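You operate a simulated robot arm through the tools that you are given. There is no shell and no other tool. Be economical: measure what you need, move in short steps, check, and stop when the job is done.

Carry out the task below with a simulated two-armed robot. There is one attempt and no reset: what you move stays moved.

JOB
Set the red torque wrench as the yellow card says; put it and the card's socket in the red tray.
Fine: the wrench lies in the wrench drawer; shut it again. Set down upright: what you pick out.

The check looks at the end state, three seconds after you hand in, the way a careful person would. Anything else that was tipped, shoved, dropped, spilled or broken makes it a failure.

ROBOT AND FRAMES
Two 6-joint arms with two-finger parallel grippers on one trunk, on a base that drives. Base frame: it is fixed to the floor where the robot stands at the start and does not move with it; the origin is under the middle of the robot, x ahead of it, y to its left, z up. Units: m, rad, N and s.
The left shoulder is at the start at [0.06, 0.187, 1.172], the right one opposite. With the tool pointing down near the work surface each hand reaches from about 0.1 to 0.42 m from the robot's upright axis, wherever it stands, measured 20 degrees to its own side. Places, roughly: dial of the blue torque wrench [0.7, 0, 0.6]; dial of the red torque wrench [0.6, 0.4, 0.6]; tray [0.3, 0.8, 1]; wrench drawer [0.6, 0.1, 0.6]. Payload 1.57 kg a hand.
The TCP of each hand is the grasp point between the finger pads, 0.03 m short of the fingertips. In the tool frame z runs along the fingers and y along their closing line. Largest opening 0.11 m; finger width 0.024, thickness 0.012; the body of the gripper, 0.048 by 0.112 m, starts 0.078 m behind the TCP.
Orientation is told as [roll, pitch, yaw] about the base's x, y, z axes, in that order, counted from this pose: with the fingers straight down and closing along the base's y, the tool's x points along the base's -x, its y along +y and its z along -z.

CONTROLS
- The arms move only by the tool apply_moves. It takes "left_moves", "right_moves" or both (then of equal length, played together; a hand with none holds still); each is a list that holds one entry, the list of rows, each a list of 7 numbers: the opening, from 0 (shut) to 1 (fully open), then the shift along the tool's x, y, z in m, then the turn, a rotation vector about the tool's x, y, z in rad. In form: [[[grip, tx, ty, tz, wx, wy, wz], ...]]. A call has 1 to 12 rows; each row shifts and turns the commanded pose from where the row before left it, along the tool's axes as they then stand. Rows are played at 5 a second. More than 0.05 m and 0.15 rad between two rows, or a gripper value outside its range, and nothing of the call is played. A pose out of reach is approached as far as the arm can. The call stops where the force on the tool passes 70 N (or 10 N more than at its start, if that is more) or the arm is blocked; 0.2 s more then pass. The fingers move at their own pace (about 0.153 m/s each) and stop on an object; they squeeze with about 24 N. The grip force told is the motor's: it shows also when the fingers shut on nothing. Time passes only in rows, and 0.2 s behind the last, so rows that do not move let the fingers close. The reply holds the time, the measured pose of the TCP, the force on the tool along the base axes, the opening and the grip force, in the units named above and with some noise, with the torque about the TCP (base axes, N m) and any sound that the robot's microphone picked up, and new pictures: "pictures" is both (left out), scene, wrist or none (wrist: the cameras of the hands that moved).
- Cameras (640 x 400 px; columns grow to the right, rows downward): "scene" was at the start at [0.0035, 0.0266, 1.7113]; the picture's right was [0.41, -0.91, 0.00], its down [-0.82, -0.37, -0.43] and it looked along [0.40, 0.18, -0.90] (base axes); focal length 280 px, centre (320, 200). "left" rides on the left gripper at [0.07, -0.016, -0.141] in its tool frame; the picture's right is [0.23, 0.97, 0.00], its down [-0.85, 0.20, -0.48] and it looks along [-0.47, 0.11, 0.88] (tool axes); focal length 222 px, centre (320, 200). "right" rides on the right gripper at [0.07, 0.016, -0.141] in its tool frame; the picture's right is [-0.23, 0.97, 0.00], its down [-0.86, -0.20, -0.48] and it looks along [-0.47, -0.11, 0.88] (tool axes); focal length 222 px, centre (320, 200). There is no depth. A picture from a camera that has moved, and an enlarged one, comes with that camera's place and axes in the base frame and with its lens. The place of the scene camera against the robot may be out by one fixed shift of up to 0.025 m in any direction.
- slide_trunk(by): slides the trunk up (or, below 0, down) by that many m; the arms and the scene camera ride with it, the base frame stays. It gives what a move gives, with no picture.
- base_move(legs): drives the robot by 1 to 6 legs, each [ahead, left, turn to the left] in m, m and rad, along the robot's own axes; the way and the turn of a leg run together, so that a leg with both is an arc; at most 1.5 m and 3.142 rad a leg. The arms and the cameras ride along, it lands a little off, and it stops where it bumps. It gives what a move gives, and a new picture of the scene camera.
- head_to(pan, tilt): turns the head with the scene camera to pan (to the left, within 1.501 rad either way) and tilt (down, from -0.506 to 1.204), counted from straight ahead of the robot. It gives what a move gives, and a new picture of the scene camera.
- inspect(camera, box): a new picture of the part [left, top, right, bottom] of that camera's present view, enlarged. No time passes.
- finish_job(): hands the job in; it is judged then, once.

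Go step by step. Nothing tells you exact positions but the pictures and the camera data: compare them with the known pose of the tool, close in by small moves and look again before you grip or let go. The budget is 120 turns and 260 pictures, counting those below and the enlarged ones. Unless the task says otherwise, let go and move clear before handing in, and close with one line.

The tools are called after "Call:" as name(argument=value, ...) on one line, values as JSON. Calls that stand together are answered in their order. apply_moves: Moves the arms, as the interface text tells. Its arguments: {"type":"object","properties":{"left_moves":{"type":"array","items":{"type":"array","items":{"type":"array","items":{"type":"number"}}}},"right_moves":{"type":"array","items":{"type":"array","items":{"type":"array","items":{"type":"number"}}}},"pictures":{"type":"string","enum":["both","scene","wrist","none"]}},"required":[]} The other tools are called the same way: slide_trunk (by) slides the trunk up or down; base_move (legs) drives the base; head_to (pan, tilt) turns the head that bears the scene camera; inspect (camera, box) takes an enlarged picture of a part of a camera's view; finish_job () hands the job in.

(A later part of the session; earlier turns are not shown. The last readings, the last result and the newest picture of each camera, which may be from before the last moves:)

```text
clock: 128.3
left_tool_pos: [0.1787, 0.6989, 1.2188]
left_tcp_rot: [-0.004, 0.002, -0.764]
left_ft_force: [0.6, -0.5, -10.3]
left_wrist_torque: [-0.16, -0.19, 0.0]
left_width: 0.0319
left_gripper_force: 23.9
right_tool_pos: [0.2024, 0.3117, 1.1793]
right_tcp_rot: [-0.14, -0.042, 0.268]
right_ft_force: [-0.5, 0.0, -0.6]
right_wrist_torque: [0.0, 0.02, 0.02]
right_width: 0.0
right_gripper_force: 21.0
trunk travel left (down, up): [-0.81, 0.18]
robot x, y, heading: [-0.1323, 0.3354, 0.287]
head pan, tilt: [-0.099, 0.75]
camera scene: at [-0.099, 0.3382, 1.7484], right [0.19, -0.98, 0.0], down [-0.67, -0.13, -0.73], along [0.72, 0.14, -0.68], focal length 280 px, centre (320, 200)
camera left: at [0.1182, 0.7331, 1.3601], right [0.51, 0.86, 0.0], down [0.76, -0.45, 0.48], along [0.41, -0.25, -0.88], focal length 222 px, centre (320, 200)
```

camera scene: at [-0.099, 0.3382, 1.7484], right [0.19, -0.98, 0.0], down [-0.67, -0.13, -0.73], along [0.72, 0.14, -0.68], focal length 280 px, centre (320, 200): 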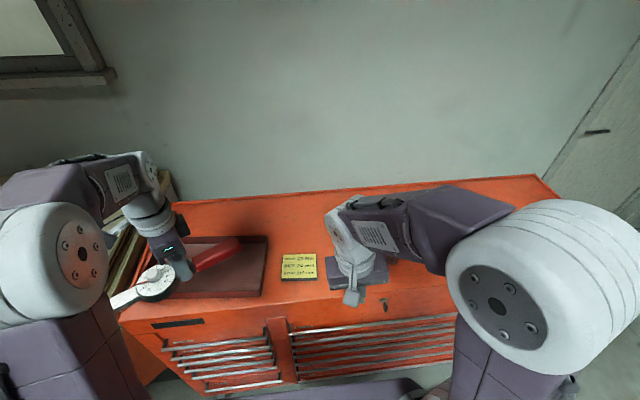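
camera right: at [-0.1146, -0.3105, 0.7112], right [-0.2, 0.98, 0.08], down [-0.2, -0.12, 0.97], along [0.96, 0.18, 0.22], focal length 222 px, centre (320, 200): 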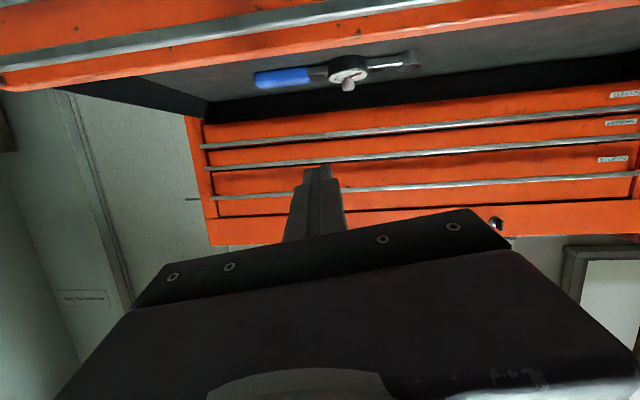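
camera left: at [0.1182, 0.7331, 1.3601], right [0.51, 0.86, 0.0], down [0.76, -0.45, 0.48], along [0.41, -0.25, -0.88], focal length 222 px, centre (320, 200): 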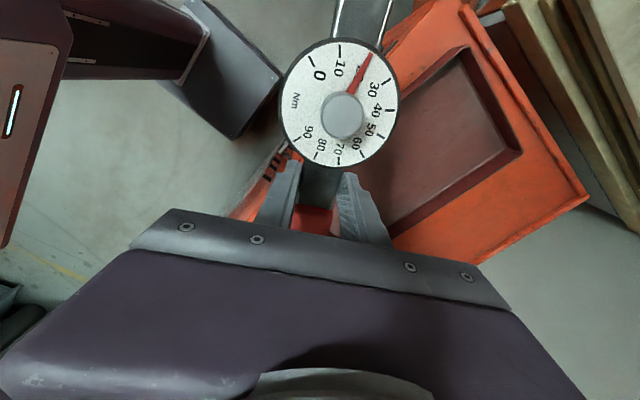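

I'll move over the tray: base ahead 3 cm, then the arm.

Call:
base_move(legs=[[0.03, 0, 0]])

Call:
apply_moves(left_moves=[[[0, -0.0175, 0.0295, 0.0, 0, 0, 0], [0, -0.0175, 0.0295, 0.0, 0, 0, 0], [0, -0.0175, 0.0295, 0.0, 0, 0, 0], [0, -0.0175, 0.0295, 0.02, 0, 0, 0], [0, 0, 0, 0.03, 0, 0, 0], [0, 0, 0, 0.0, 0, 0, 0]]], pictures="both")

```text
clock: 129.2
left_tool_pos: [0.1981, 0.7037, 1.2206]
left_tcp_rot: [0.004, -0.002, -0.766]
left_ft_force: [-1.9, -0.6, -8.2]
left_wrist_torque: [-0.13, -0.22, 0.04]
left_width: 0.0318
left_gripper_force: 24.0
right_tool_pos: [0.2229, 0.3182, 1.1814]
right_tcp_rot: [-0.139, -0.048, 0.268]
right_ft_force: [-0.4, -0.7, -0.6]
right_wrist_torque: [0.02, -0.07, 0.0]
right_width: 0.0
right_gripper_force: 21.2
trunk travel left (down, up): [-0.81, 0.18]
robot x, y, heading: [-0.1036, 0.3447, 0.287]
head pan, tilt: [-0.099, 0.75]
camera scene: at [-0.0819, 0.3433, 1.7486], right [0.19, -0.98, 0.0], down [-0.67, -0.13, -0.74], along [0.72, 0.14, -0.68], focal length 280 px, centre (320, 200)
```

scene: 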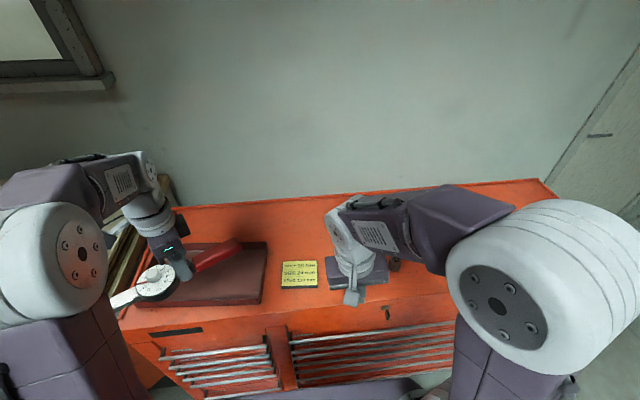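

```text
clock: 130.6
left_tool_pos: [0.337, 0.7427, 1.1683]
left_tcp_rot: [-0.004, 0.001, -0.763]
left_ft_force: [0.0, -0.2, -9.8]
left_wrist_torque: [-0.18, -0.19, -0.03]
left_width: 0.0316
left_gripper_force: 24.3
right_tool_pos: [0.229, 0.3204, 1.1792]
right_tcp_rot: [-0.138, -0.042, 0.268]
right_ft_force: [0.5, -0.8, 0.0]
right_wrist_torque: [0.05, 0.0, 0.0]
right_width: 0.0002
right_gripper_force: 21.5
trunk travel left (down, up): [-0.81, 0.18]
robot x, y, heading: [-0.103, 0.3458, 0.291]
head pan, tilt: [-0.099, 0.75]
camera scene: at [-0.0724, 0.3457, 1.7484], right [0.19, -0.98, 0.0], down [-0.67, -0.13, -0.73], along [0.72, 0.14, -0.68], focal length 280 px, centre (320, 200)
camera left: at [0.2762, 0.7775, 1.3102], right [0.51, 0.86, 0.0], down [0.76, -0.45, 0.48], along [0.41, -0.25, -0.88], focal length 222 px, centre (320, 200)
```

scene: 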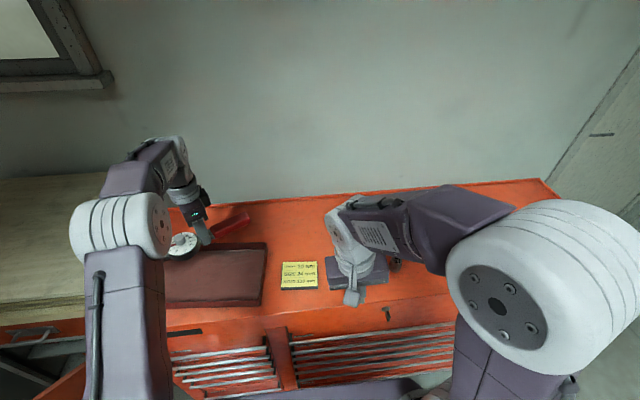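
left: 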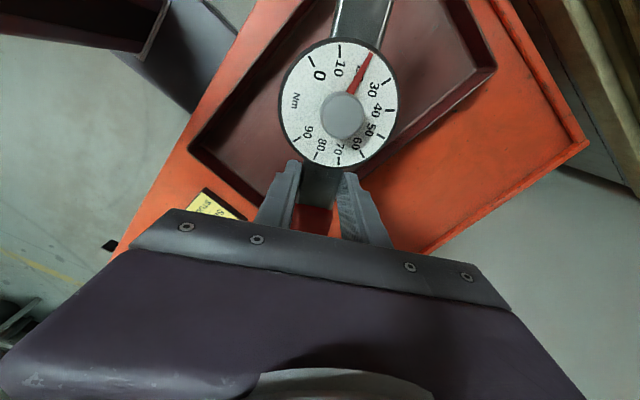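

The tray centre is (0.3125,0.769) and the wrench midpoint (0.315,0.764) is centred well. I'll descend in stages.

Call:
apply_moves(left_moves=[[[0, 0, 0, 0.03, 0, 0, 0], [0, 0, 0, 0.03, 0, 0, 0], [0, 0, 0, 0.03, 0, 0, 0], [0, 0, 0, 0.02, 0, 0, 0], [0, 0, 0, 0.0, 0, 0, 0]]], pictures="both")

```text
clock: 131.8
left_tool_pos: [0.3378, 0.7436, 1.0572]
left_tcp_rot: [-0.004, 0.001, -0.766]
left_ft_force: [-0.2, 0.3, -9.1]
left_wrist_torque: [-0.18, -0.19, 0.01]
left_width: 0.0319
left_gripper_force: 24.2
right_tool_pos: [0.2295, 0.3212, 1.1798]
right_tcp_rot: [-0.141, -0.04, 0.267]
right_ft_force: [0.2, 0.0, 0.3]
right_wrist_torque: [0.0, -0.01, -0.01]
right_width: 0.0
right_gripper_force: 21.4
trunk travel left (down, up): [-0.81, 0.18]
robot x, y, heading: [-0.103, 0.3471, 0.286]
head pan, tilt: [-0.099, 0.75]
camera scene: at [-0.0713, 0.3463, 1.7484], right [0.19, -0.98, 0.0], down [-0.67, -0.13, -0.73], along [0.72, 0.14, -0.68], focal length 280 px, centre (320, 200)
camera left: at [0.2771, 0.7778, 1.1991], right [0.51, 0.86, 0.0], down [0.76, -0.45, 0.48], along [0.41, -0.25, -0.88], focal length 222 px, centre (320, 200)
```

scene: 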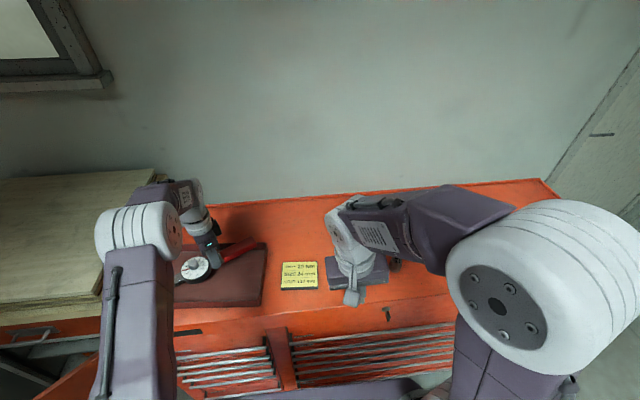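
left: 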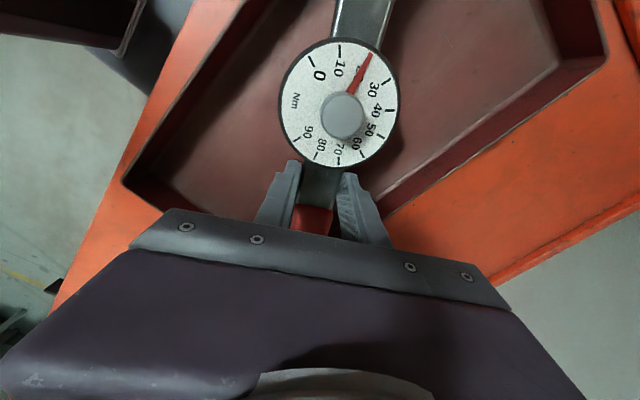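

Call:
inspect(camera="scene", box=[160, 210, 290, 320])

```text
3.64 times, centred on (225, 265) of scene
camera zoom: at [-0.0713, 0.3463, 1.7484], right [0.19, -0.98, 0.0], down [-0.67, -0.13, -0.73], along [0.72, 0.14, -0.68], focal length 1019 px, centre (666, -36)
```

zoom: 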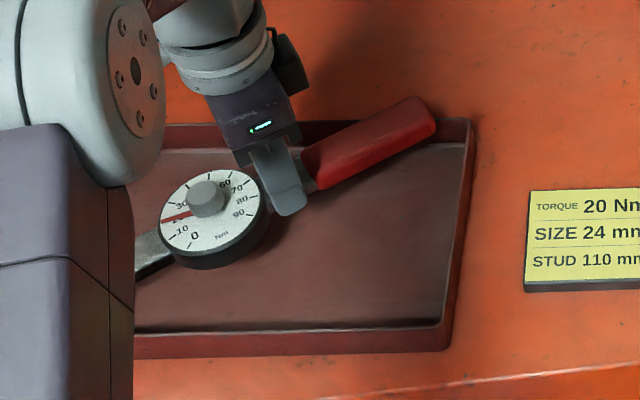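

The handle end would be tight against the back wall, so I'll lift slightly, reduce the slant to about 0.38 rad and re-centre.

Call:
apply_moves(left_moves=[[[0, 0, 0, -0.015, 0, 0, 0], [0, 0, 0, 0, 0, 0, 0.063], [0, 0, 0, 0, 0, 0, 0.063], [0, 0.007, 0.012, 0, 0, 0, 0], [0, 0, 0, 0, 0, 0, 0]]], pictures="wrist")

Call:
inspect(camera="scene", box=[160, 210, 290, 320])

```text
clock: 132.9
left_tool_pos: [0.3437, 0.7574, 1.0718]
left_tcp_rot: [-0.004, 0.003, -0.892]
left_ft_force: [0.1, -0.5, -8.6]
left_wrist_torque: [-0.22, -0.15, -0.01]
left_width: 0.032
left_gripper_force: 23.8
right_tool_pos: [0.2311, 0.3225, 1.1787]
right_tcp_rot: [-0.139, -0.041, 0.267]
right_ft_force: [0.4, -0.5, -0.3]
right_wrist_torque: [0.0, 0.0, -0.03]
right_width: 0.0
right_gripper_force: 20.9
trunk travel left (down, up): [-0.81, 0.18]
robot x, y, heading: [-0.1058, 0.3439, 0.289]
head pan, tilt: [-0.099, 0.75]
camera left: at [0.2875, 0.7987, 1.2147], right [0.62, 0.79, 0.0], down [0.69, -0.54, 0.48], along [0.37, -0.3, -0.88], focal length 222 px, centre (320, 200)
```

left: 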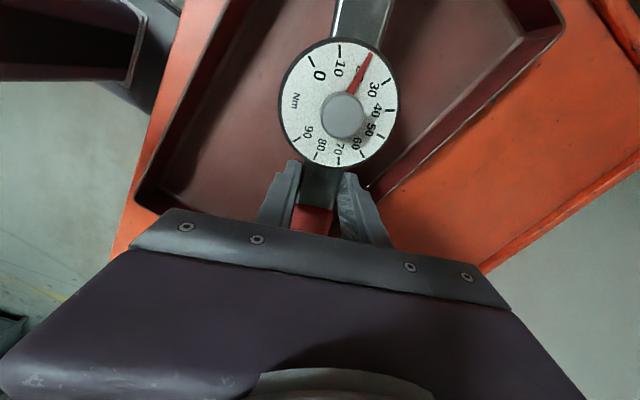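

```text
3.64 times, centred on (225, 265) of scene
camera zoom: at [-0.0709, 0.3466, 1.7484], right [0.19, -0.98, 0.0], down [-0.67, -0.13, -0.73], along [0.72, 0.14, -0.68], focal length 1019 px, centre (666, -36)
```

zoom: 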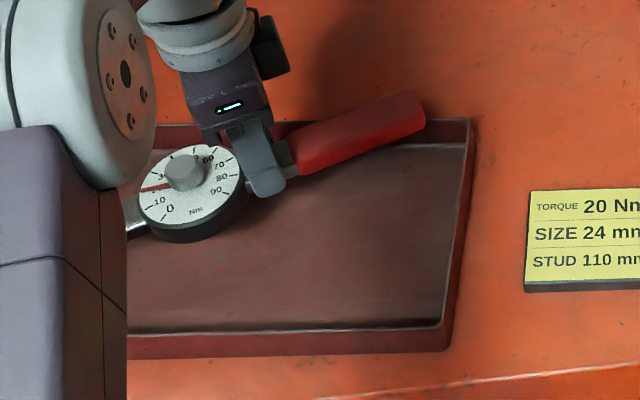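

In the picture the handle end would still meet the back wall when lowered, while there is ample room in front; I'll shift 22 mm forward (towards me) and lower to just above the rim.

Call:
apply_moves(left_moves=[[[0, 0.008, -0.0204, 0, 0, 0, 0], [0, 0, 0, 0.015, 0, 0, 0], [0, 0, 0, 0.008, 0, 0, 0], [0, 0, 0, 0, 0, 0, 0]]], pictures="wrist")

Call:
inspect(camera="scene", box=[160, 210, 290, 320])

```text
clock: 133.9
left_tool_pos: [0.3203, 0.7508, 1.051]
left_tcp_rot: [-0.002, 0.002, -0.891]
left_ft_force: [-0.1, -0.3, -9.4]
left_wrist_torque: [-0.18, -0.17, -0.02]
left_width: 0.0318
left_gripper_force: 24.5
right_tool_pos: [0.2299, 0.3204, 1.1806]
right_tcp_rot: [-0.138, -0.04, 0.269]
right_ft_force: [-0.6, -0.2, 0.3]
right_wrist_torque: [0.02, -0.02, -0.01]
right_width: 0.0
right_gripper_force: 21.5
trunk travel left (down, up): [-0.81, 0.18]
robot x, y, heading: [-0.1039, 0.3428, 0.286]
head pan, tilt: [-0.099, 0.75]
camera left: at [0.266, 0.7913, 1.1918], right [0.62, 0.79, 0.0], down [0.69, -0.54, 0.48], along [0.37, -0.3, -0.88], focal length 222 px, centre (320, 200)
```

left: 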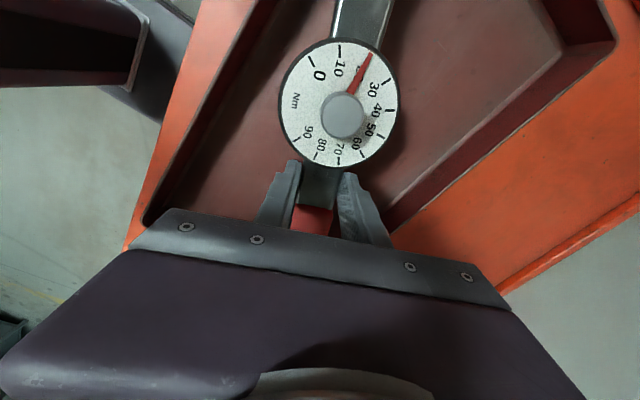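

```text
3.64 times, centred on (225, 265) of scene
camera zoom: at [-0.0719, 0.3462, 1.7484], right [0.19, -0.98, 0.0], down [-0.67, -0.13, -0.73], along [0.72, 0.14, -0.68], focal length 1019 px, centre (666, -36)
```

zoom: 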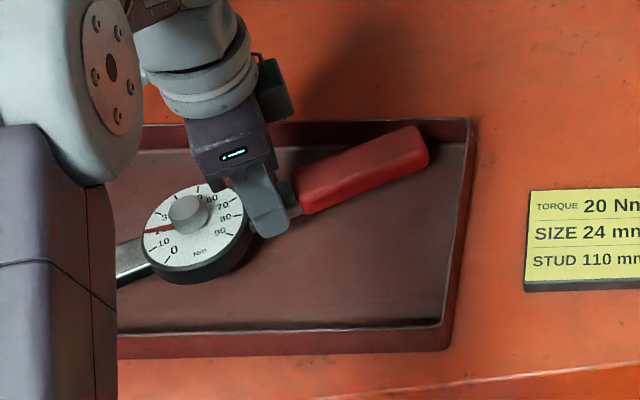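

Well placed now. I'll lower in small steps, watching the weight.

Call:
apply_moves(left_moves=[[[0, 0, 0, 0.01, 0, 0, 0], [0, 0, 0, 0.008, 0, 0, 0], [0, 0, 0, 0, 0, 0, 0]]], pictures="none")

Call:
apply_moves(left_moves=[[[0, 0, 0, 0.006, 0, 0, 0], [0, 0, 0, 0, 0, 0, 0]]], pictures="none")

Call:
inspect(camera="scene", box=[160, 210, 290, 320])

```text
clock: 134.8
left_tool_pos: [0.3224, 0.7492, 1.0324]
left_tcp_rot: [-0.004, 0.003, -0.891]
left_ft_force: [0.5, -0.1, -9.1]
left_wrist_torque: [-0.19, -0.17, 0.01]
left_width: 0.0317
left_gripper_force: 23.9
right_tool_pos: [0.2307, 0.3213, 1.1798]
right_tcp_rot: [-0.139, -0.042, 0.266]
right_ft_force: [-0.1, -0.4, -0.3]
right_wrist_torque: [0.01, -0.02, -0.01]
right_width: 0.0001
right_gripper_force: 21.2
trunk travel left (down, up): [-0.81, 0.18]
robot x, y, heading: [-0.1045, 0.3466, 0.29]
head pan, tilt: [-0.099, 0.75]
```

```text
clock: 135.3
left_tool_pos: [0.3216, 0.7489, 1.0266]
left_tcp_rot: [-0.002, 0.002, -0.892]
left_ft_force: [1.2, 0.4, -10.0]
left_wrist_torque: [-0.19, -0.17, 0.0]
left_width: 0.0316
left_gripper_force: 23.6
right_tool_pos: [0.2299, 0.3211, 1.1793]
right_tcp_rot: [-0.139, -0.041, 0.267]
right_ft_force: [0.5, 1.0, -0.6]
right_wrist_torque: [0.01, 0.02, 0.03]
right_width: 0.0002
right_gripper_force: 21.1
trunk travel left (down, up): [-0.81, 0.18]
robot x, y, heading: [-0.1061, 0.3481, 0.29]
head pan, tilt: [-0.099, 0.75]
```

```text
3.64 times, centred on (225, 265) of scene
camera zoom: at [-0.0709, 0.3465, 1.7484], right [0.19, -0.98, 0.0], down [-0.67, -0.13, -0.73], along [0.72, 0.14, -0.68], focal length 1019 px, centre (666, -36)
```

zoom: 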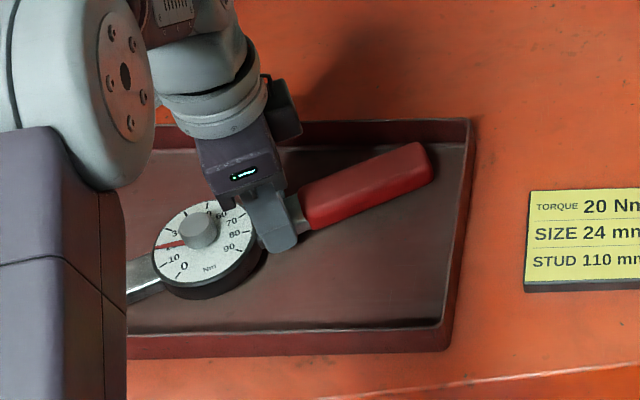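

Still hanging free. I'll keep lowering in small steps.

Call:
apply_moves(left_moves=[[[0, 0, 0, 0.006, 0, 0, 0], [0, 0, 0, 0, 0, 0, 0]]], pictures="none")

Call:
apply_moves(left_moves=[[[0, 0, 0, 0.005, 0, 0, 0], [0, 0, 0, 0, 0, 0, 0]]], pictures="none")

```text
clock: 135.9
left_tool_pos: [0.3221, 0.7498, 1.0203]
left_tcp_rot: [-0.003, 0.002, -0.893]
left_ft_force: [-0.2, -0.2, -9.1]
left_wrist_torque: [-0.21, -0.14, -0.02]
left_width: 0.0319
left_gripper_force: 24.1
right_tool_pos: [0.2307, 0.322, 1.1789]
right_tcp_rot: [-0.14, -0.041, 0.267]
right_ft_force: [0.2, -0.5, 0.3]
right_wrist_torque: [0.0, 0.04, -0.02]
right_width: 0.0
right_gripper_force: 21.5
trunk travel left (down, up): [-0.81, 0.18]
robot x, y, heading: [-0.1044, 0.349, 0.289]
head pan, tilt: [-0.099, 0.75]
```

```text
clock: 136.6
left_tool_pos: [0.322, 0.7486, 1.017]
left_tcp_rot: [-0.002, 0.003, -0.891]
left_ft_force: [0.4, 0.7, -0.9]
left_wrist_torque: [0.65, 0.38, -0.09]
left_width: 0.0319
left_gripper_force: 23.9
right_tool_pos: [0.2305, 0.3196, 1.1793]
right_tcp_rot: [-0.139, -0.042, 0.268]
right_ft_force: [0.1, -0.1, 0.3]
right_wrist_torque: [0.01, 0.02, -0.03]
right_width: 0.0001
right_gripper_force: 21.7
trunk travel left (down, up): [-0.81, 0.18]
robot x, y, heading: [-0.1014, 0.3427, 0.294]
head pan, tilt: [-0.099, 0.75]
```

Contact. I'll check the picture before letting go.

Call:
inspect(camera="scene", box=[130, 200, 290, 320])

Call:
inspect(camera="left", box=[100, 0, 640, 260])

```text
3.33 times, centred on (210, 260) of scene
camera zoom: at [-0.0717, 0.3455, 1.7486], right [0.19, -0.98, 0.0], down [-0.67, -0.13, -0.73], along [0.72, 0.14, -0.68], focal length 934 px, centre (687, 0)
```

zoom: 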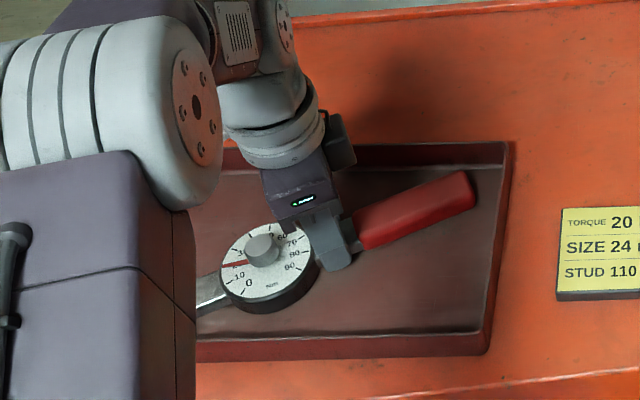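

```text
1.19 times, centred on (370, 130) of left
camera zoom: at [0.2665, 0.7912, 1.1581], right [0.62, 0.79, 0.0], down [0.69, -0.54, 0.48], along [0.38, -0.29, -0.88], focal length 263 px, centre (261, 283)
```

zoom: 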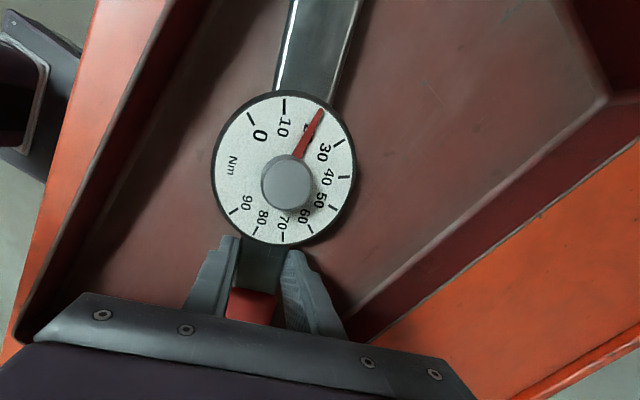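

Call:
inspect(camera="scene", box=[205, 235, 261, 290])

Call:
inspect(camera="right", box=[0, 0, 640, 400])

```text
7.27 times, centred on (233, 262) of scene
camera zoom: at [-0.0717, 0.3455, 1.7486], right [0.19, -0.98, 0.0], down [-0.67, -0.13, -0.73], along [0.72, 0.14, -0.68], focal length 2039 px, centre (953, -254)
```

zoom: 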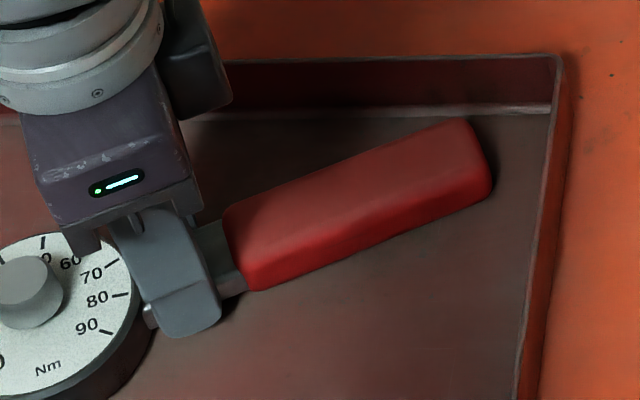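

```text
1.00 times, centred on (320, 200) of right (not enlarged: the box is as wide or as high as the picture)
camera zoom: at [0.1471, 0.3347, 1.3141], right [-0.03, 0.99, -0.13], down [0.84, 0.09, 0.54], along [0.54, -0.09, -0.83], focal length 222 px, centre (320, 200)
```

zoom: 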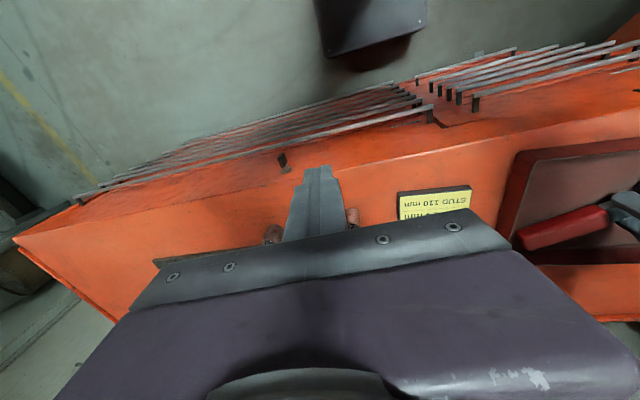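

The fingertips and handle sit right at the tray floor, so it rests in the tray. I'll release and lift straight up.

Call:
apply_moves(left_moves=[[[0.1, 0, 0, 0.001, 0, 0, 0], [0.45, 0, 0, 0, 0, 0, 0], [0.45, 0, 0, 0, 0, 0, 0], [0.45, 0, 0, -0.03, 0, 0, 0], [0.45, 0, 0, -0.04, 0, 0, 0], [0.45, 0, 0, -0.04, 0, 0, 0], [0.45, 0, 0, -0.04, 0, 0, 0]]], pictures="both")

```text
clock: 138.2
left_tool_pos: [0.3195, 0.7499, 1.1659]
left_tcp_rot: [-0.003, 0.001, -0.892]
left_ft_force: [-0.1, -1.0, 0.1]
left_wrist_torque: [-0.01, -0.03, 0.0]
left_width: 0.0493
left_gripper_force: 0.1
right_tool_pos: [0.2304, 0.3198, 1.1797]
right_tcp_rot: [-0.141, -0.041, 0.267]
right_ft_force: [-0.2, 0.3, -0.2]
right_wrist_torque: [0.01, -0.02, 0.02]
right_width: 0.0
right_gripper_force: 21.3
trunk travel left (down, up): [-0.81, 0.18]
robot x, y, heading: [-0.1008, 0.3454, 0.293]
head pan, tilt: [-0.099, 0.75]
camera scene: at [-0.0731, 0.3445, 1.7484], right [0.19, -0.98, 0.0], down [-0.67, -0.13, -0.73], along [0.72, 0.14, -0.68], focal length 280 px, centre (320, 200)
camera left: at [0.2645, 0.7906, 1.3073], right [0.62, 0.79, 0.0], down [0.69, -0.54, 0.48], along [0.37, -0.29, -0.88], focal length 222 px, centre (320, 200)
```

scene: 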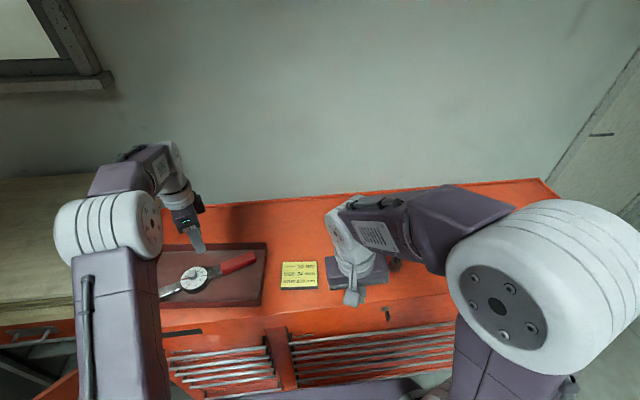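
left: 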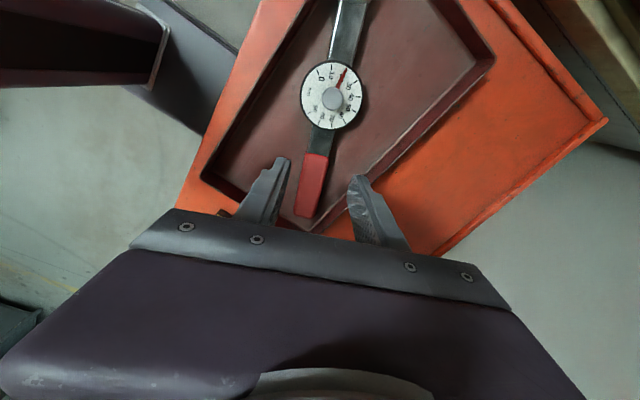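

The wrench lies in the tray. I'll retract the left hand towards me and check the dial and the head end.

Call:
inspect(camera="left", box=[290, 50, 376, 136])

Call:
apply_moves(left_moves=[[[0.45, 0.02, -0.02, -0.03, 0, 0, 0], [0.45, 0.03, -0.035, 0, 0, 0, 0], [0.45, 0.03, -0.035, 0, 0, 0, 0], [0.45, 0.03, -0.035, 0, 0, 0, 0]]], pictures="both")

```text
4.65 times, centred on (333, 93) of left
camera zoom: at [0.2645, 0.7906, 1.3073], right [0.62, 0.79, 0.0], down [0.69, -0.54, 0.48], along [0.37, -0.29, -0.88], focal length 1033 px, centre (260, 698)
```

zoom: 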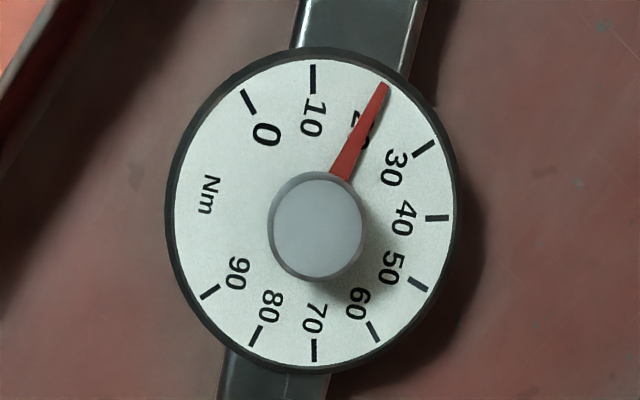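

```text
clock: 139.2
left_tool_pos: [0.1521, 0.7559, 1.1964]
left_tcp_rot: [-0.001, -0.001, -0.891]
left_ft_force: [-0.7, -0.2, -1.0]
left_wrist_torque: [0.0, -0.03, 0.01]
left_width: 0.0496
left_gripper_force: 0.1
right_tool_pos: [0.228, 0.3201, 1.1798]
right_tcp_rot: [-0.14, -0.043, 0.268]
right_ft_force: [0.1, -0.1, 0.1]
right_wrist_torque: [-0.01, 0.0, 0.0]
right_width: 0.0
right_gripper_force: 21.1
trunk travel left (down, up): [-0.81, 0.18]
robot x, y, heading: [-0.1044, 0.3488, 0.288]
head pan, tilt: [-0.099, 0.75]
camera scene: at [-0.0748, 0.3447, 1.7485], right [0.19, -0.98, 0.0], down [-0.67, -0.13, -0.73], along [0.72, 0.14, -0.68], focal length 280 px, centre (320, 200)
camera left: at [0.0968, 0.7971, 1.3371], right [0.62, 0.79, 0.0], down [0.69, -0.54, 0.48], along [0.38, -0.29, -0.88], focal length 222 px, centre (320, 200)
```

scene: 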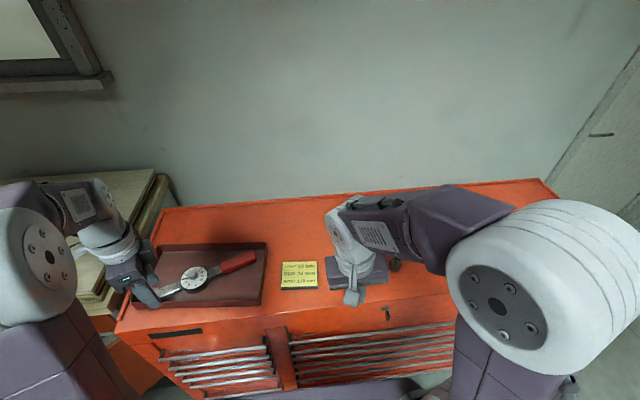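
left: 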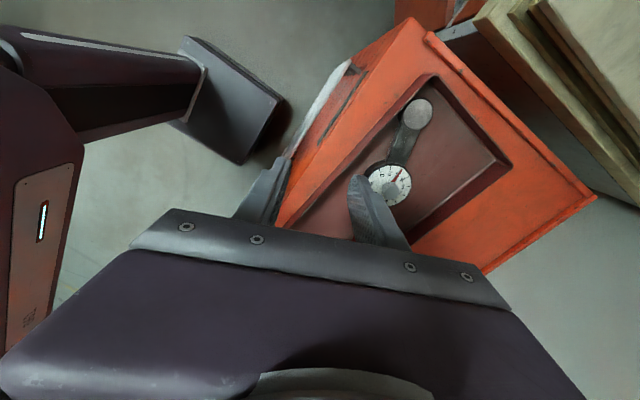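

Call:
inspect(camera="left", box=[330, 60, 530, 240])

Call:
inspect(camera="scene", box=[130, 220, 290, 320])

```text
2.22 times, centred on (430, 150) of left
camera zoom: at [0.0968, 0.7971, 1.3371], right [0.62, 0.79, 0.0], down [0.69, -0.54, 0.48], along [0.38, -0.29, -0.88], focal length 494 px, centre (76, 311)
```

zoom: 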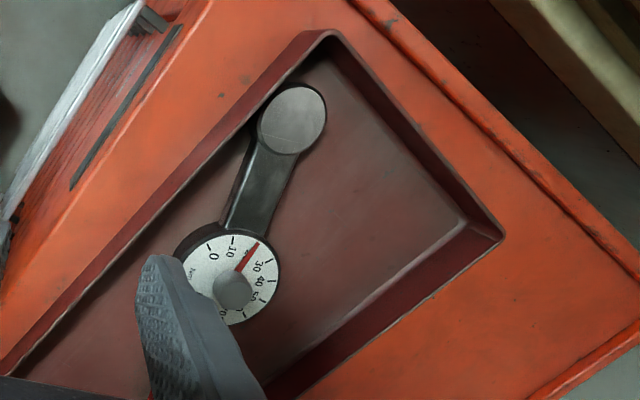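

```text
4.00 times, centred on (210, 270) of scene
camera zoom: at [-0.0748, 0.3447, 1.7485], right [0.19, -0.98, 0.0], down [-0.67, -0.13, -0.73], along [0.72, 0.14, -0.68], focal length 1121 px, centre (760, -80)
```

zoom: 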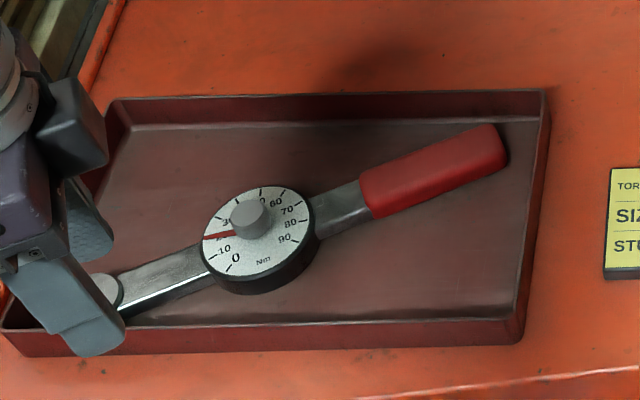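

The wrench lies flat and fully inside, and the dial reads 20. Next, the 24 mm socket: I'll level the right hand, open it and move towards the socket.

Call:
apply_moves(right_moves=[[[0.6, 0, 0, 0, -0.14, 0.041, 0], [0.6, 0, 0, 0, 0, 0, 0], [0.6, -0.04, 0, 0, 0, 0, 0], [0.6, -0.04, 0, 0, 0, 0, 0], [0.6, -0.04, 0, 0, 0, 0, 0]]], pictures="both")

```text
clock: 140.3
left_tool_pos: [0.1558, 0.756, 1.195]
left_tcp_rot: [-0.002, 0.002, -0.892]
left_ft_force: [1.1, 0.5, 1.0]
left_wrist_torque: [-0.03, 0.01, 0.01]
left_width: 0.0496
left_gripper_force: 0.0
right_tool_pos: [0.3482, 0.3506, 1.1797]
right_tcp_rot: [0.004, -0.002, 0.264]
right_ft_force: [0.4, -0.2, -0.3]
right_wrist_torque: [0.06, 0.04, -0.02]
right_width: 0.0658
right_gripper_force: 0.1
trunk travel left (down, up): [-0.81, 0.18]
robot x, y, heading: [-0.1049, 0.346, 0.287]
head pan, tilt: [-0.099, 0.75]
camera scene: at [-0.0711, 0.3455, 1.7484], right [0.19, -0.98, 0.0], down [-0.67, -0.13, -0.73], along [0.72, 0.14, -0.68], focal length 280 px, centre (320, 200)
camera right: at [0.2757, 0.3481, 1.3206], right [-0.03, 1.0, 0.0], down [0.88, 0.03, 0.48], along [0.48, 0.02, -0.88], focal length 222 px, centre (320, 200)
```

scene: 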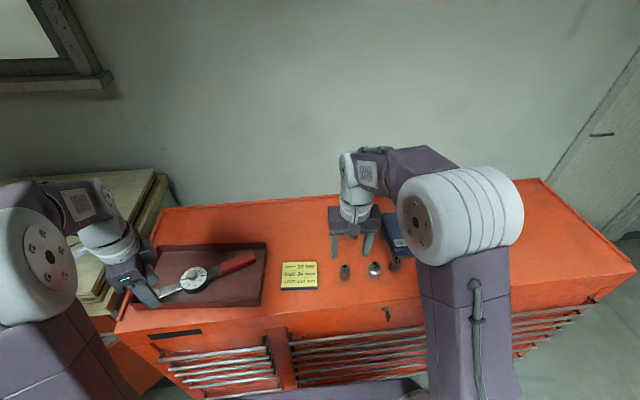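
right: 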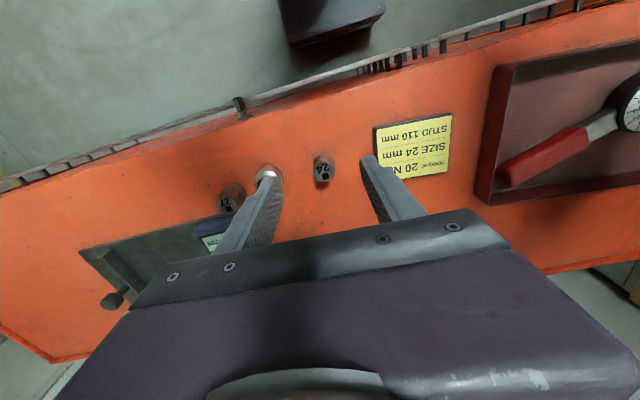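

Call:
inspect(camera="right", box=[283, 140, 363, 200])

Call:
apply_moves(right_moves=[[[0.6, -0.023, 0, 0.03, 0, 0, 0], [0.6, -0.022, -0.004, 0.03, 0, 0, 0], [0.6, 0, 0, 0, 0, 0, 0]]], pictures="wrist")

```text
6.67 times, centred on (323, 170) of right
camera zoom: at [0.2757, 0.3481, 1.3206], right [-0.03, 1.0, 0.0], down [0.88, 0.03, 0.48], along [0.48, 0.02, -0.88], focal length 1481 px, centre (300, 400)
```

zoom: 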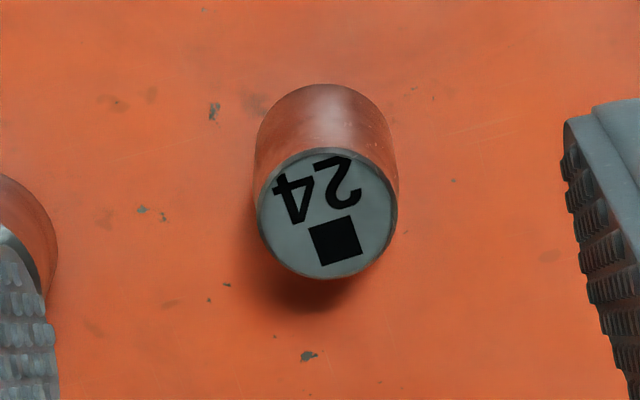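

```text
clock: 141.2
left_tool_pos: [0.1534, 0.7561, 1.1957]
left_tcp_rot: [-0.001, 0.002, -0.892]
left_ft_force: [0.0, 0.2, 0.2]
left_wrist_torque: [0.04, 0.0, -0.02]
left_width: 0.0496
left_gripper_force: 0.2
right_tool_pos: [0.3905, 0.3587, 1.1195]
right_tcp_rot: [0.0, -0.002, 0.264]
right_ft_force: [-0.3, -0.2, 0.0]
right_wrist_torque: [0.03, -0.01, -0.05]
right_width: 0.0661
right_gripper_force: 0.0
trunk travel left (down, up): [-0.81, 0.18]
robot x, y, heading: [-0.1008, 0.3455, 0.295]
head pan, tilt: [-0.099, 0.75]
camera right: at [0.3174, 0.3563, 1.2607], right [-0.03, 1.0, 0.0], down [0.88, 0.03, 0.48], along [0.48, 0.02, -0.88], focal length 222 px, centre (320, 200)
```

right: 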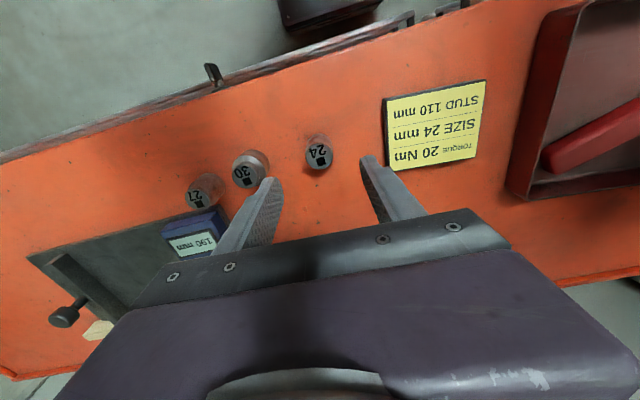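

The 24 label is confirmed; the socket is ~30 mm across, 40 mm tall, at (0.396,0.36). I'll nudge forward 5 mm and descend partway.

Call:
apply_moves(right_moves=[[[0.6, -0.005, 0, 0.02, 0, 0, 0], [0.6, 0, 0, 0.035, 0, 0, 0], [0.6, 0, 0, 0, 0, 0, 0]]], pictures="wrist")

```text
clock: 141.9
left_tool_pos: [0.1547, 0.7561, 1.1966]
left_tcp_rot: [-0.002, 0.003, -0.893]
left_ft_force: [-0.1, 0.8, 0.2]
left_wrist_torque: [0.02, 0.0, -0.01]
left_width: 0.0497
left_gripper_force: 0.0
right_tool_pos: [0.3949, 0.3606, 1.063]
right_tcp_rot: [0.002, -0.001, 0.264]
right_ft_force: [-0.4, 0.0, 0.2]
right_wrist_torque: [-0.01, 0.03, 0.02]
right_width: 0.066
right_gripper_force: 0.0
trunk travel left (down, up): [-0.81, 0.18]
robot x, y, heading: [-0.1045, 0.3442, 0.29]
head pan, tilt: [-0.099, 0.75]
camera right: at [0.3223, 0.3577, 1.2045], right [-0.03, 1.0, 0.0], down [0.88, 0.03, 0.48], along [0.48, 0.02, -0.88], focal length 222 px, centre (320, 200)
```

right: 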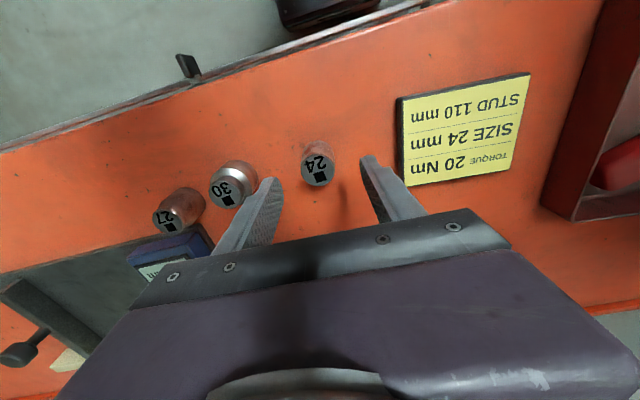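

Centred with clearance on both sides. I'll narrow slightly, descend, and grip.

Call:
apply_moves(right_moves=[[[0.5, -0.002, 0, 0, 0, 0, 0], [0.5, 0, 0, 0.025, 0, 0, 0], [0.5, 0, 0, 0.022, 0, 0, 0], [0.5, 0, 0, 0, 0, 0, 0], [0.2, 0, 0, 0, 0, 0, 0], [0, 0, 0, 0, 0, 0, 0], [0, 0, 0, 0, 0, 0, 0]]], pictures="wrist")

```text
clock: 143.6
left_tool_pos: [0.1544, 0.7558, 1.1945]
left_tcp_rot: [-0.003, 0.002, -0.891]
left_ft_force: [-0.2, -0.2, 0.2]
left_wrist_torque: [0.03, -0.02, -0.03]
left_width: 0.0496
left_gripper_force: 0.1
right_tool_pos: [0.3971, 0.3612, 1.017]
right_tcp_rot: [0.001, 0.001, 0.264]
right_ft_force: [0.5, -1.0, -0.6]
right_wrist_torque: [0.02, 0.06, -0.01]
right_width: 0.0325
right_gripper_force: 24.0
trunk travel left (down, up): [-0.81, 0.18]
robot x, y, heading: [-0.1019, 0.347, 0.289]
head pan, tilt: [-0.099, 0.75]
camera right: at [0.3249, 0.3584, 1.1582], right [-0.03, 1.0, 0.0], down [0.88, 0.03, 0.48], along [0.48, 0.02, -0.88], focal length 222 px, centre (320, 200)
```

right: 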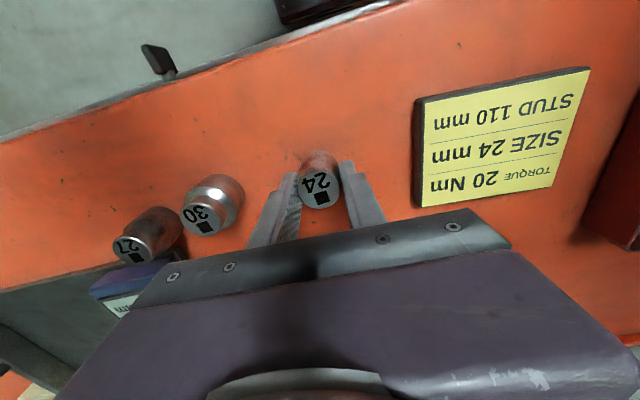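

The socket is gripped. I'll lift it 11 cm, and move it left over the tray's free front-right area, with the left hand raised out of the way.

Call:
apply_moves(left_moves=[[[0.45, 0, 0, -0.03, 0, 0, 0], [0.45, 0, 0, -0.03, 0, 0, 0], [0.45, 0, 0, -0.03, 0, 0, 0], [0.45, 0, 0, 0, 0, 0, 0]]], right_moves=[[[0, 0, 0, -0.02, 0, 0, 0], [0, 0, 0, -0.03, 0, 0, 0], [0, 0, 0, -0.03, 0, 0, 0], [0, 0, 0, -0.03, 0, 0, 0]]], pictures="none")

Call:
apply_moves(right_moves=[[[0, 0, 0.04, 0, 0, 0, 0], [0, 0, 0.04, 0, 0, 0, 0], [0, 0, 0.04, 0, 0, 0, 0], [0, 0, 0.04, 0, 0, 0, 0], [0, 0, 0.04, 0, 0, 0, 0], [0, 0, 0, 0, 0, 0, 0]]], pictures="both")

```text
clock: 144.6
left_tool_pos: [0.1551, 0.7578, 1.2855]
left_tcp_rot: [-0.002, 0.001, -0.891]
left_ft_force: [0.0, -0.5, 0.3]
left_wrist_torque: [0.02, -0.01, 0.01]
left_width: 0.0494
left_gripper_force: 0.0
right_tool_pos: [0.3955, 0.3618, 1.1279]
right_tcp_rot: [-0.002, 0.001, 0.263]
right_ft_force: [-0.5, -0.2, -1.9]
right_wrist_torque: [-0.06, -0.03, -0.02]
right_width: 0.0324
right_gripper_force: 24.0
trunk travel left (down, up): [-0.81, 0.18]
robot x, y, heading: [-0.1026, 0.3455, 0.29]
head pan, tilt: [-0.099, 0.75]
```

```text
clock: 145.9
left_tool_pos: [0.1561, 0.7552, 1.2847]
left_tcp_rot: [-0.002, 0.001, -0.892]
left_ft_force: [0.1, 0.1, 0.2]
left_wrist_torque: [0.05, -0.05, 0.0]
left_width: 0.0494
left_gripper_force: 0.1
right_tool_pos: [0.3451, 0.5529, 1.1275]
right_tcp_rot: [0.003, 0.0, 0.264]
right_ft_force: [0.3, -0.7, -2.1]
right_wrist_torque: [-0.01, -0.01, -0.01]
right_width: 0.0324
right_gripper_force: 23.9
trunk travel left (down, up): [-0.81, 0.18]
robot x, y, heading: [-0.1071, 0.3439, 0.288]
head pan, tilt: [-0.099, 0.75]
camera scene: at [-0.0718, 0.3443, 1.7484], right [0.19, -0.98, 0.0], down [-0.67, -0.13, -0.73], along [0.72, 0.14, -0.68], focal length 280 px, centre (320, 200)
camera right: at [0.2721, 0.5506, 1.2688], right [-0.03, 1.0, 0.0], down [0.88, 0.03, 0.48], along [0.48, 0.02, -0.88], focal length 222 px, centre (320, 200)
```

scene: 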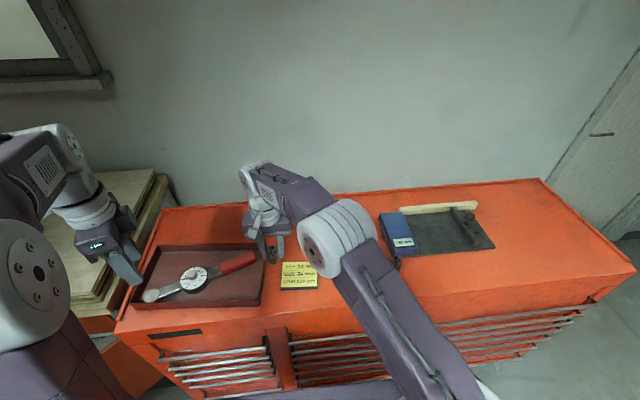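
right: 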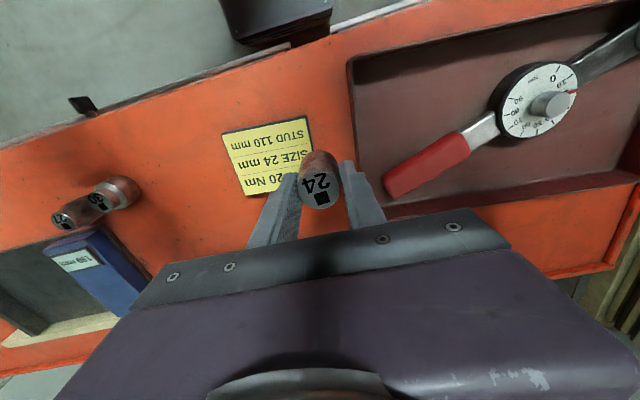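

The free spot in the tray is clear in view, at about (0.31,0.672). I'll move there.

Call:
apply_moves(right_moves=[[[0, 0.001, 0.041, 0, 0, 0, 0], [0, 0.001, 0.041, 0, 0, 0, 0], [0, 0.001, 0.041, 0, 0, 0, 0], [0, 0, 0, 0.03, 0, 0, 0], [0, 0, 0, 0, 0, 0, 0]]], pictures="both")

Call:
inspect(camera="scene", box=[130, 220, 290, 320])

```text
clock: 147.2
left_tool_pos: [0.1575, 0.7577, 1.2833]
left_tcp_rot: [-0.005, 0.0, -0.892]
left_ft_force: [0.0, 0.6, 0.4]
left_wrist_torque: [0.0, 0.03, 0.0]
left_width: 0.0492
left_gripper_force: 0.1
right_tool_pos: [0.2938, 0.6352, 1.0953]
right_tcp_rot: [0.0, 0.002, 0.263]
right_ft_force: [0.4, -0.6, -0.9]
right_wrist_torque: [0.0, 0.04, 0.02]
right_width: 0.0326
right_gripper_force: 23.7
right hand out of reach, approached as far as the arm can: row 2, 3
trunk travel left (down, up): [-0.81, 0.18]
robot x, y, heading: [-0.1002, 0.348, 0.292]
head pan, tilt: [-0.099, 0.75]
camera scene: at [-0.071, 0.3457, 1.7484], right [0.19, -0.98, 0.0], down [-0.67, -0.13, -0.73], along [0.72, 0.14, -0.68], focal length 280 px, centre (320, 200)
camera right: at [0.2223, 0.6327, 1.2361], right [-0.03, 1.0, 0.0], down [0.88, 0.03, 0.48], along [0.48, 0.02, -0.88], focal length 222 px, centre (320, 200)
```

scene: 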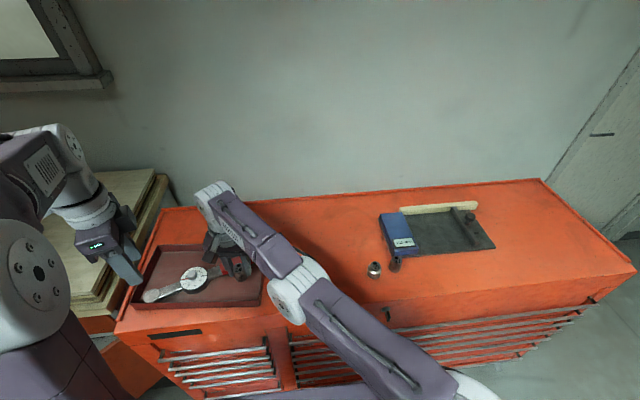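
right: 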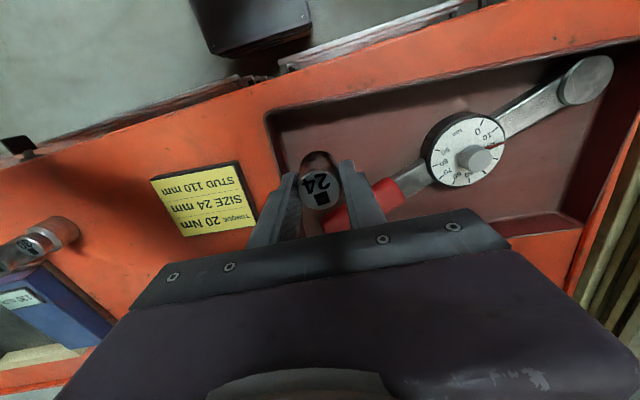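

```text
4.00 times, centred on (210, 270) of scene
camera zoom: at [-0.071, 0.3457, 1.7484], right [0.19, -0.98, 0.0], down [-0.67, -0.13, -0.73], along [0.72, 0.14, -0.68], focal length 1121 px, centre (760, -80)
```

zoom: 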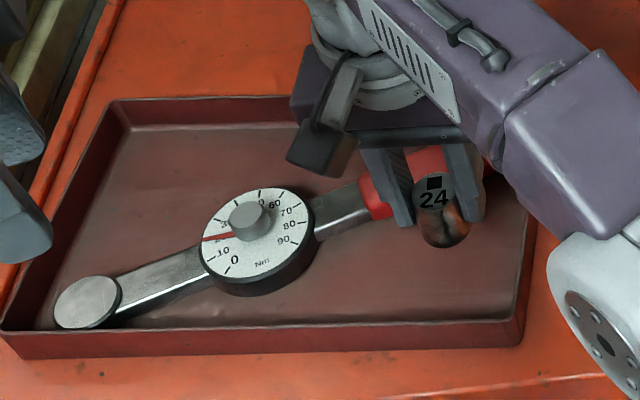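

The arm is at its lateral limit, so I'll shift the base 3 cm left and 2 cm ahead to put the socket in the free area.

Call:
base_move(legs=[[0.015, 0.032, 0]])

Call:
inspect(camera="right", box=[0, 0, 640, 400])

Call:
inspect(camera="scene", box=[130, 220, 290, 320])

```text
clock: 148.0
left_tool_pos: [0.1595, 0.783, 1.2878]
left_tcp_rot: [0.004, 0.004, -0.89]
left_ft_force: [-0.1, -1.3, 0.6]
left_wrist_torque: [0.12, -0.05, 0.01]
left_width: 0.0493
left_gripper_force: 0.0
right_tool_pos: [0.2973, 0.6629, 1.0977]
right_tcp_rot: [0.004, -0.002, 0.264]
right_ft_force: [-0.1, -1.4, -1.1]
right_wrist_torque: [0.07, 0.0, 0.0]
right_width: 0.0327
right_gripper_force: 23.6
trunk travel left (down, up): [-0.81, 0.18]
robot x, y, heading: [-0.0981, 0.3835, 0.292]
head pan, tilt: [-0.099, 0.75]
camera scene: at [-0.0692, 0.3692, 1.7485], right [0.19, -0.98, -0.01], down [-0.67, -0.12, -0.73], along [0.72, 0.14, -0.68], focal length 280 px, centre (320, 200)
```

scene: 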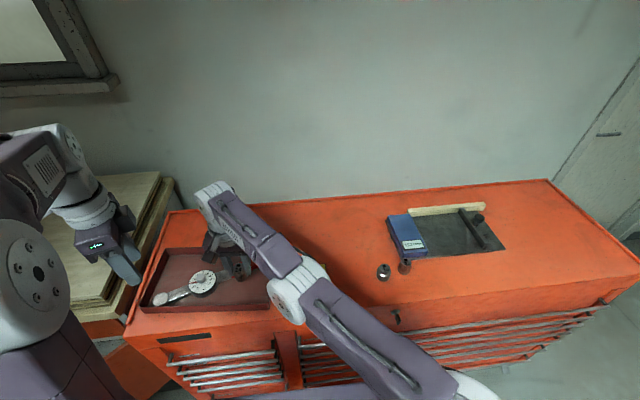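

```text
1.00 times, centred on (320, 200) of right (not enlarged: the box is as wide or as high as the picture)
camera zoom: at [0.2254, 0.6595, 1.2391], right [-0.03, 1.0, 0.01], down [0.88, 0.03, 0.48], along [0.48, 0.02, -0.88], focal length 222 px, centre (320, 200)
```

zoom: 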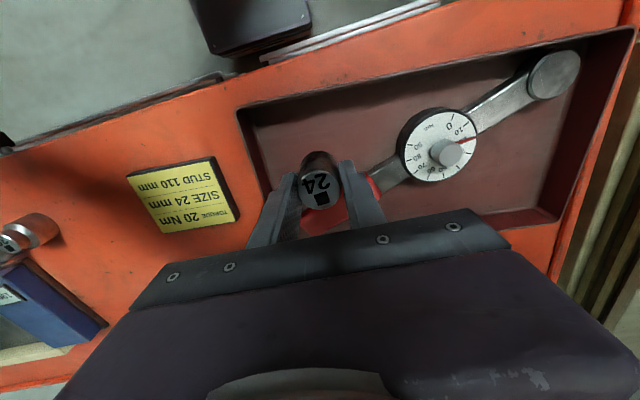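

```text
4.00 times, centred on (210, 270) of scene
camera zoom: at [-0.0692, 0.3692, 1.7485], right [0.19, -0.98, -0.01], down [-0.67, -0.12, -0.73], along [0.72, 0.14, -0.68], focal length 1121 px, centre (760, -80)
```

zoom: 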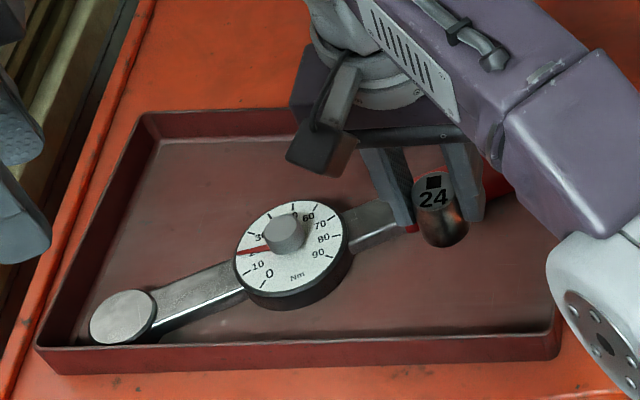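

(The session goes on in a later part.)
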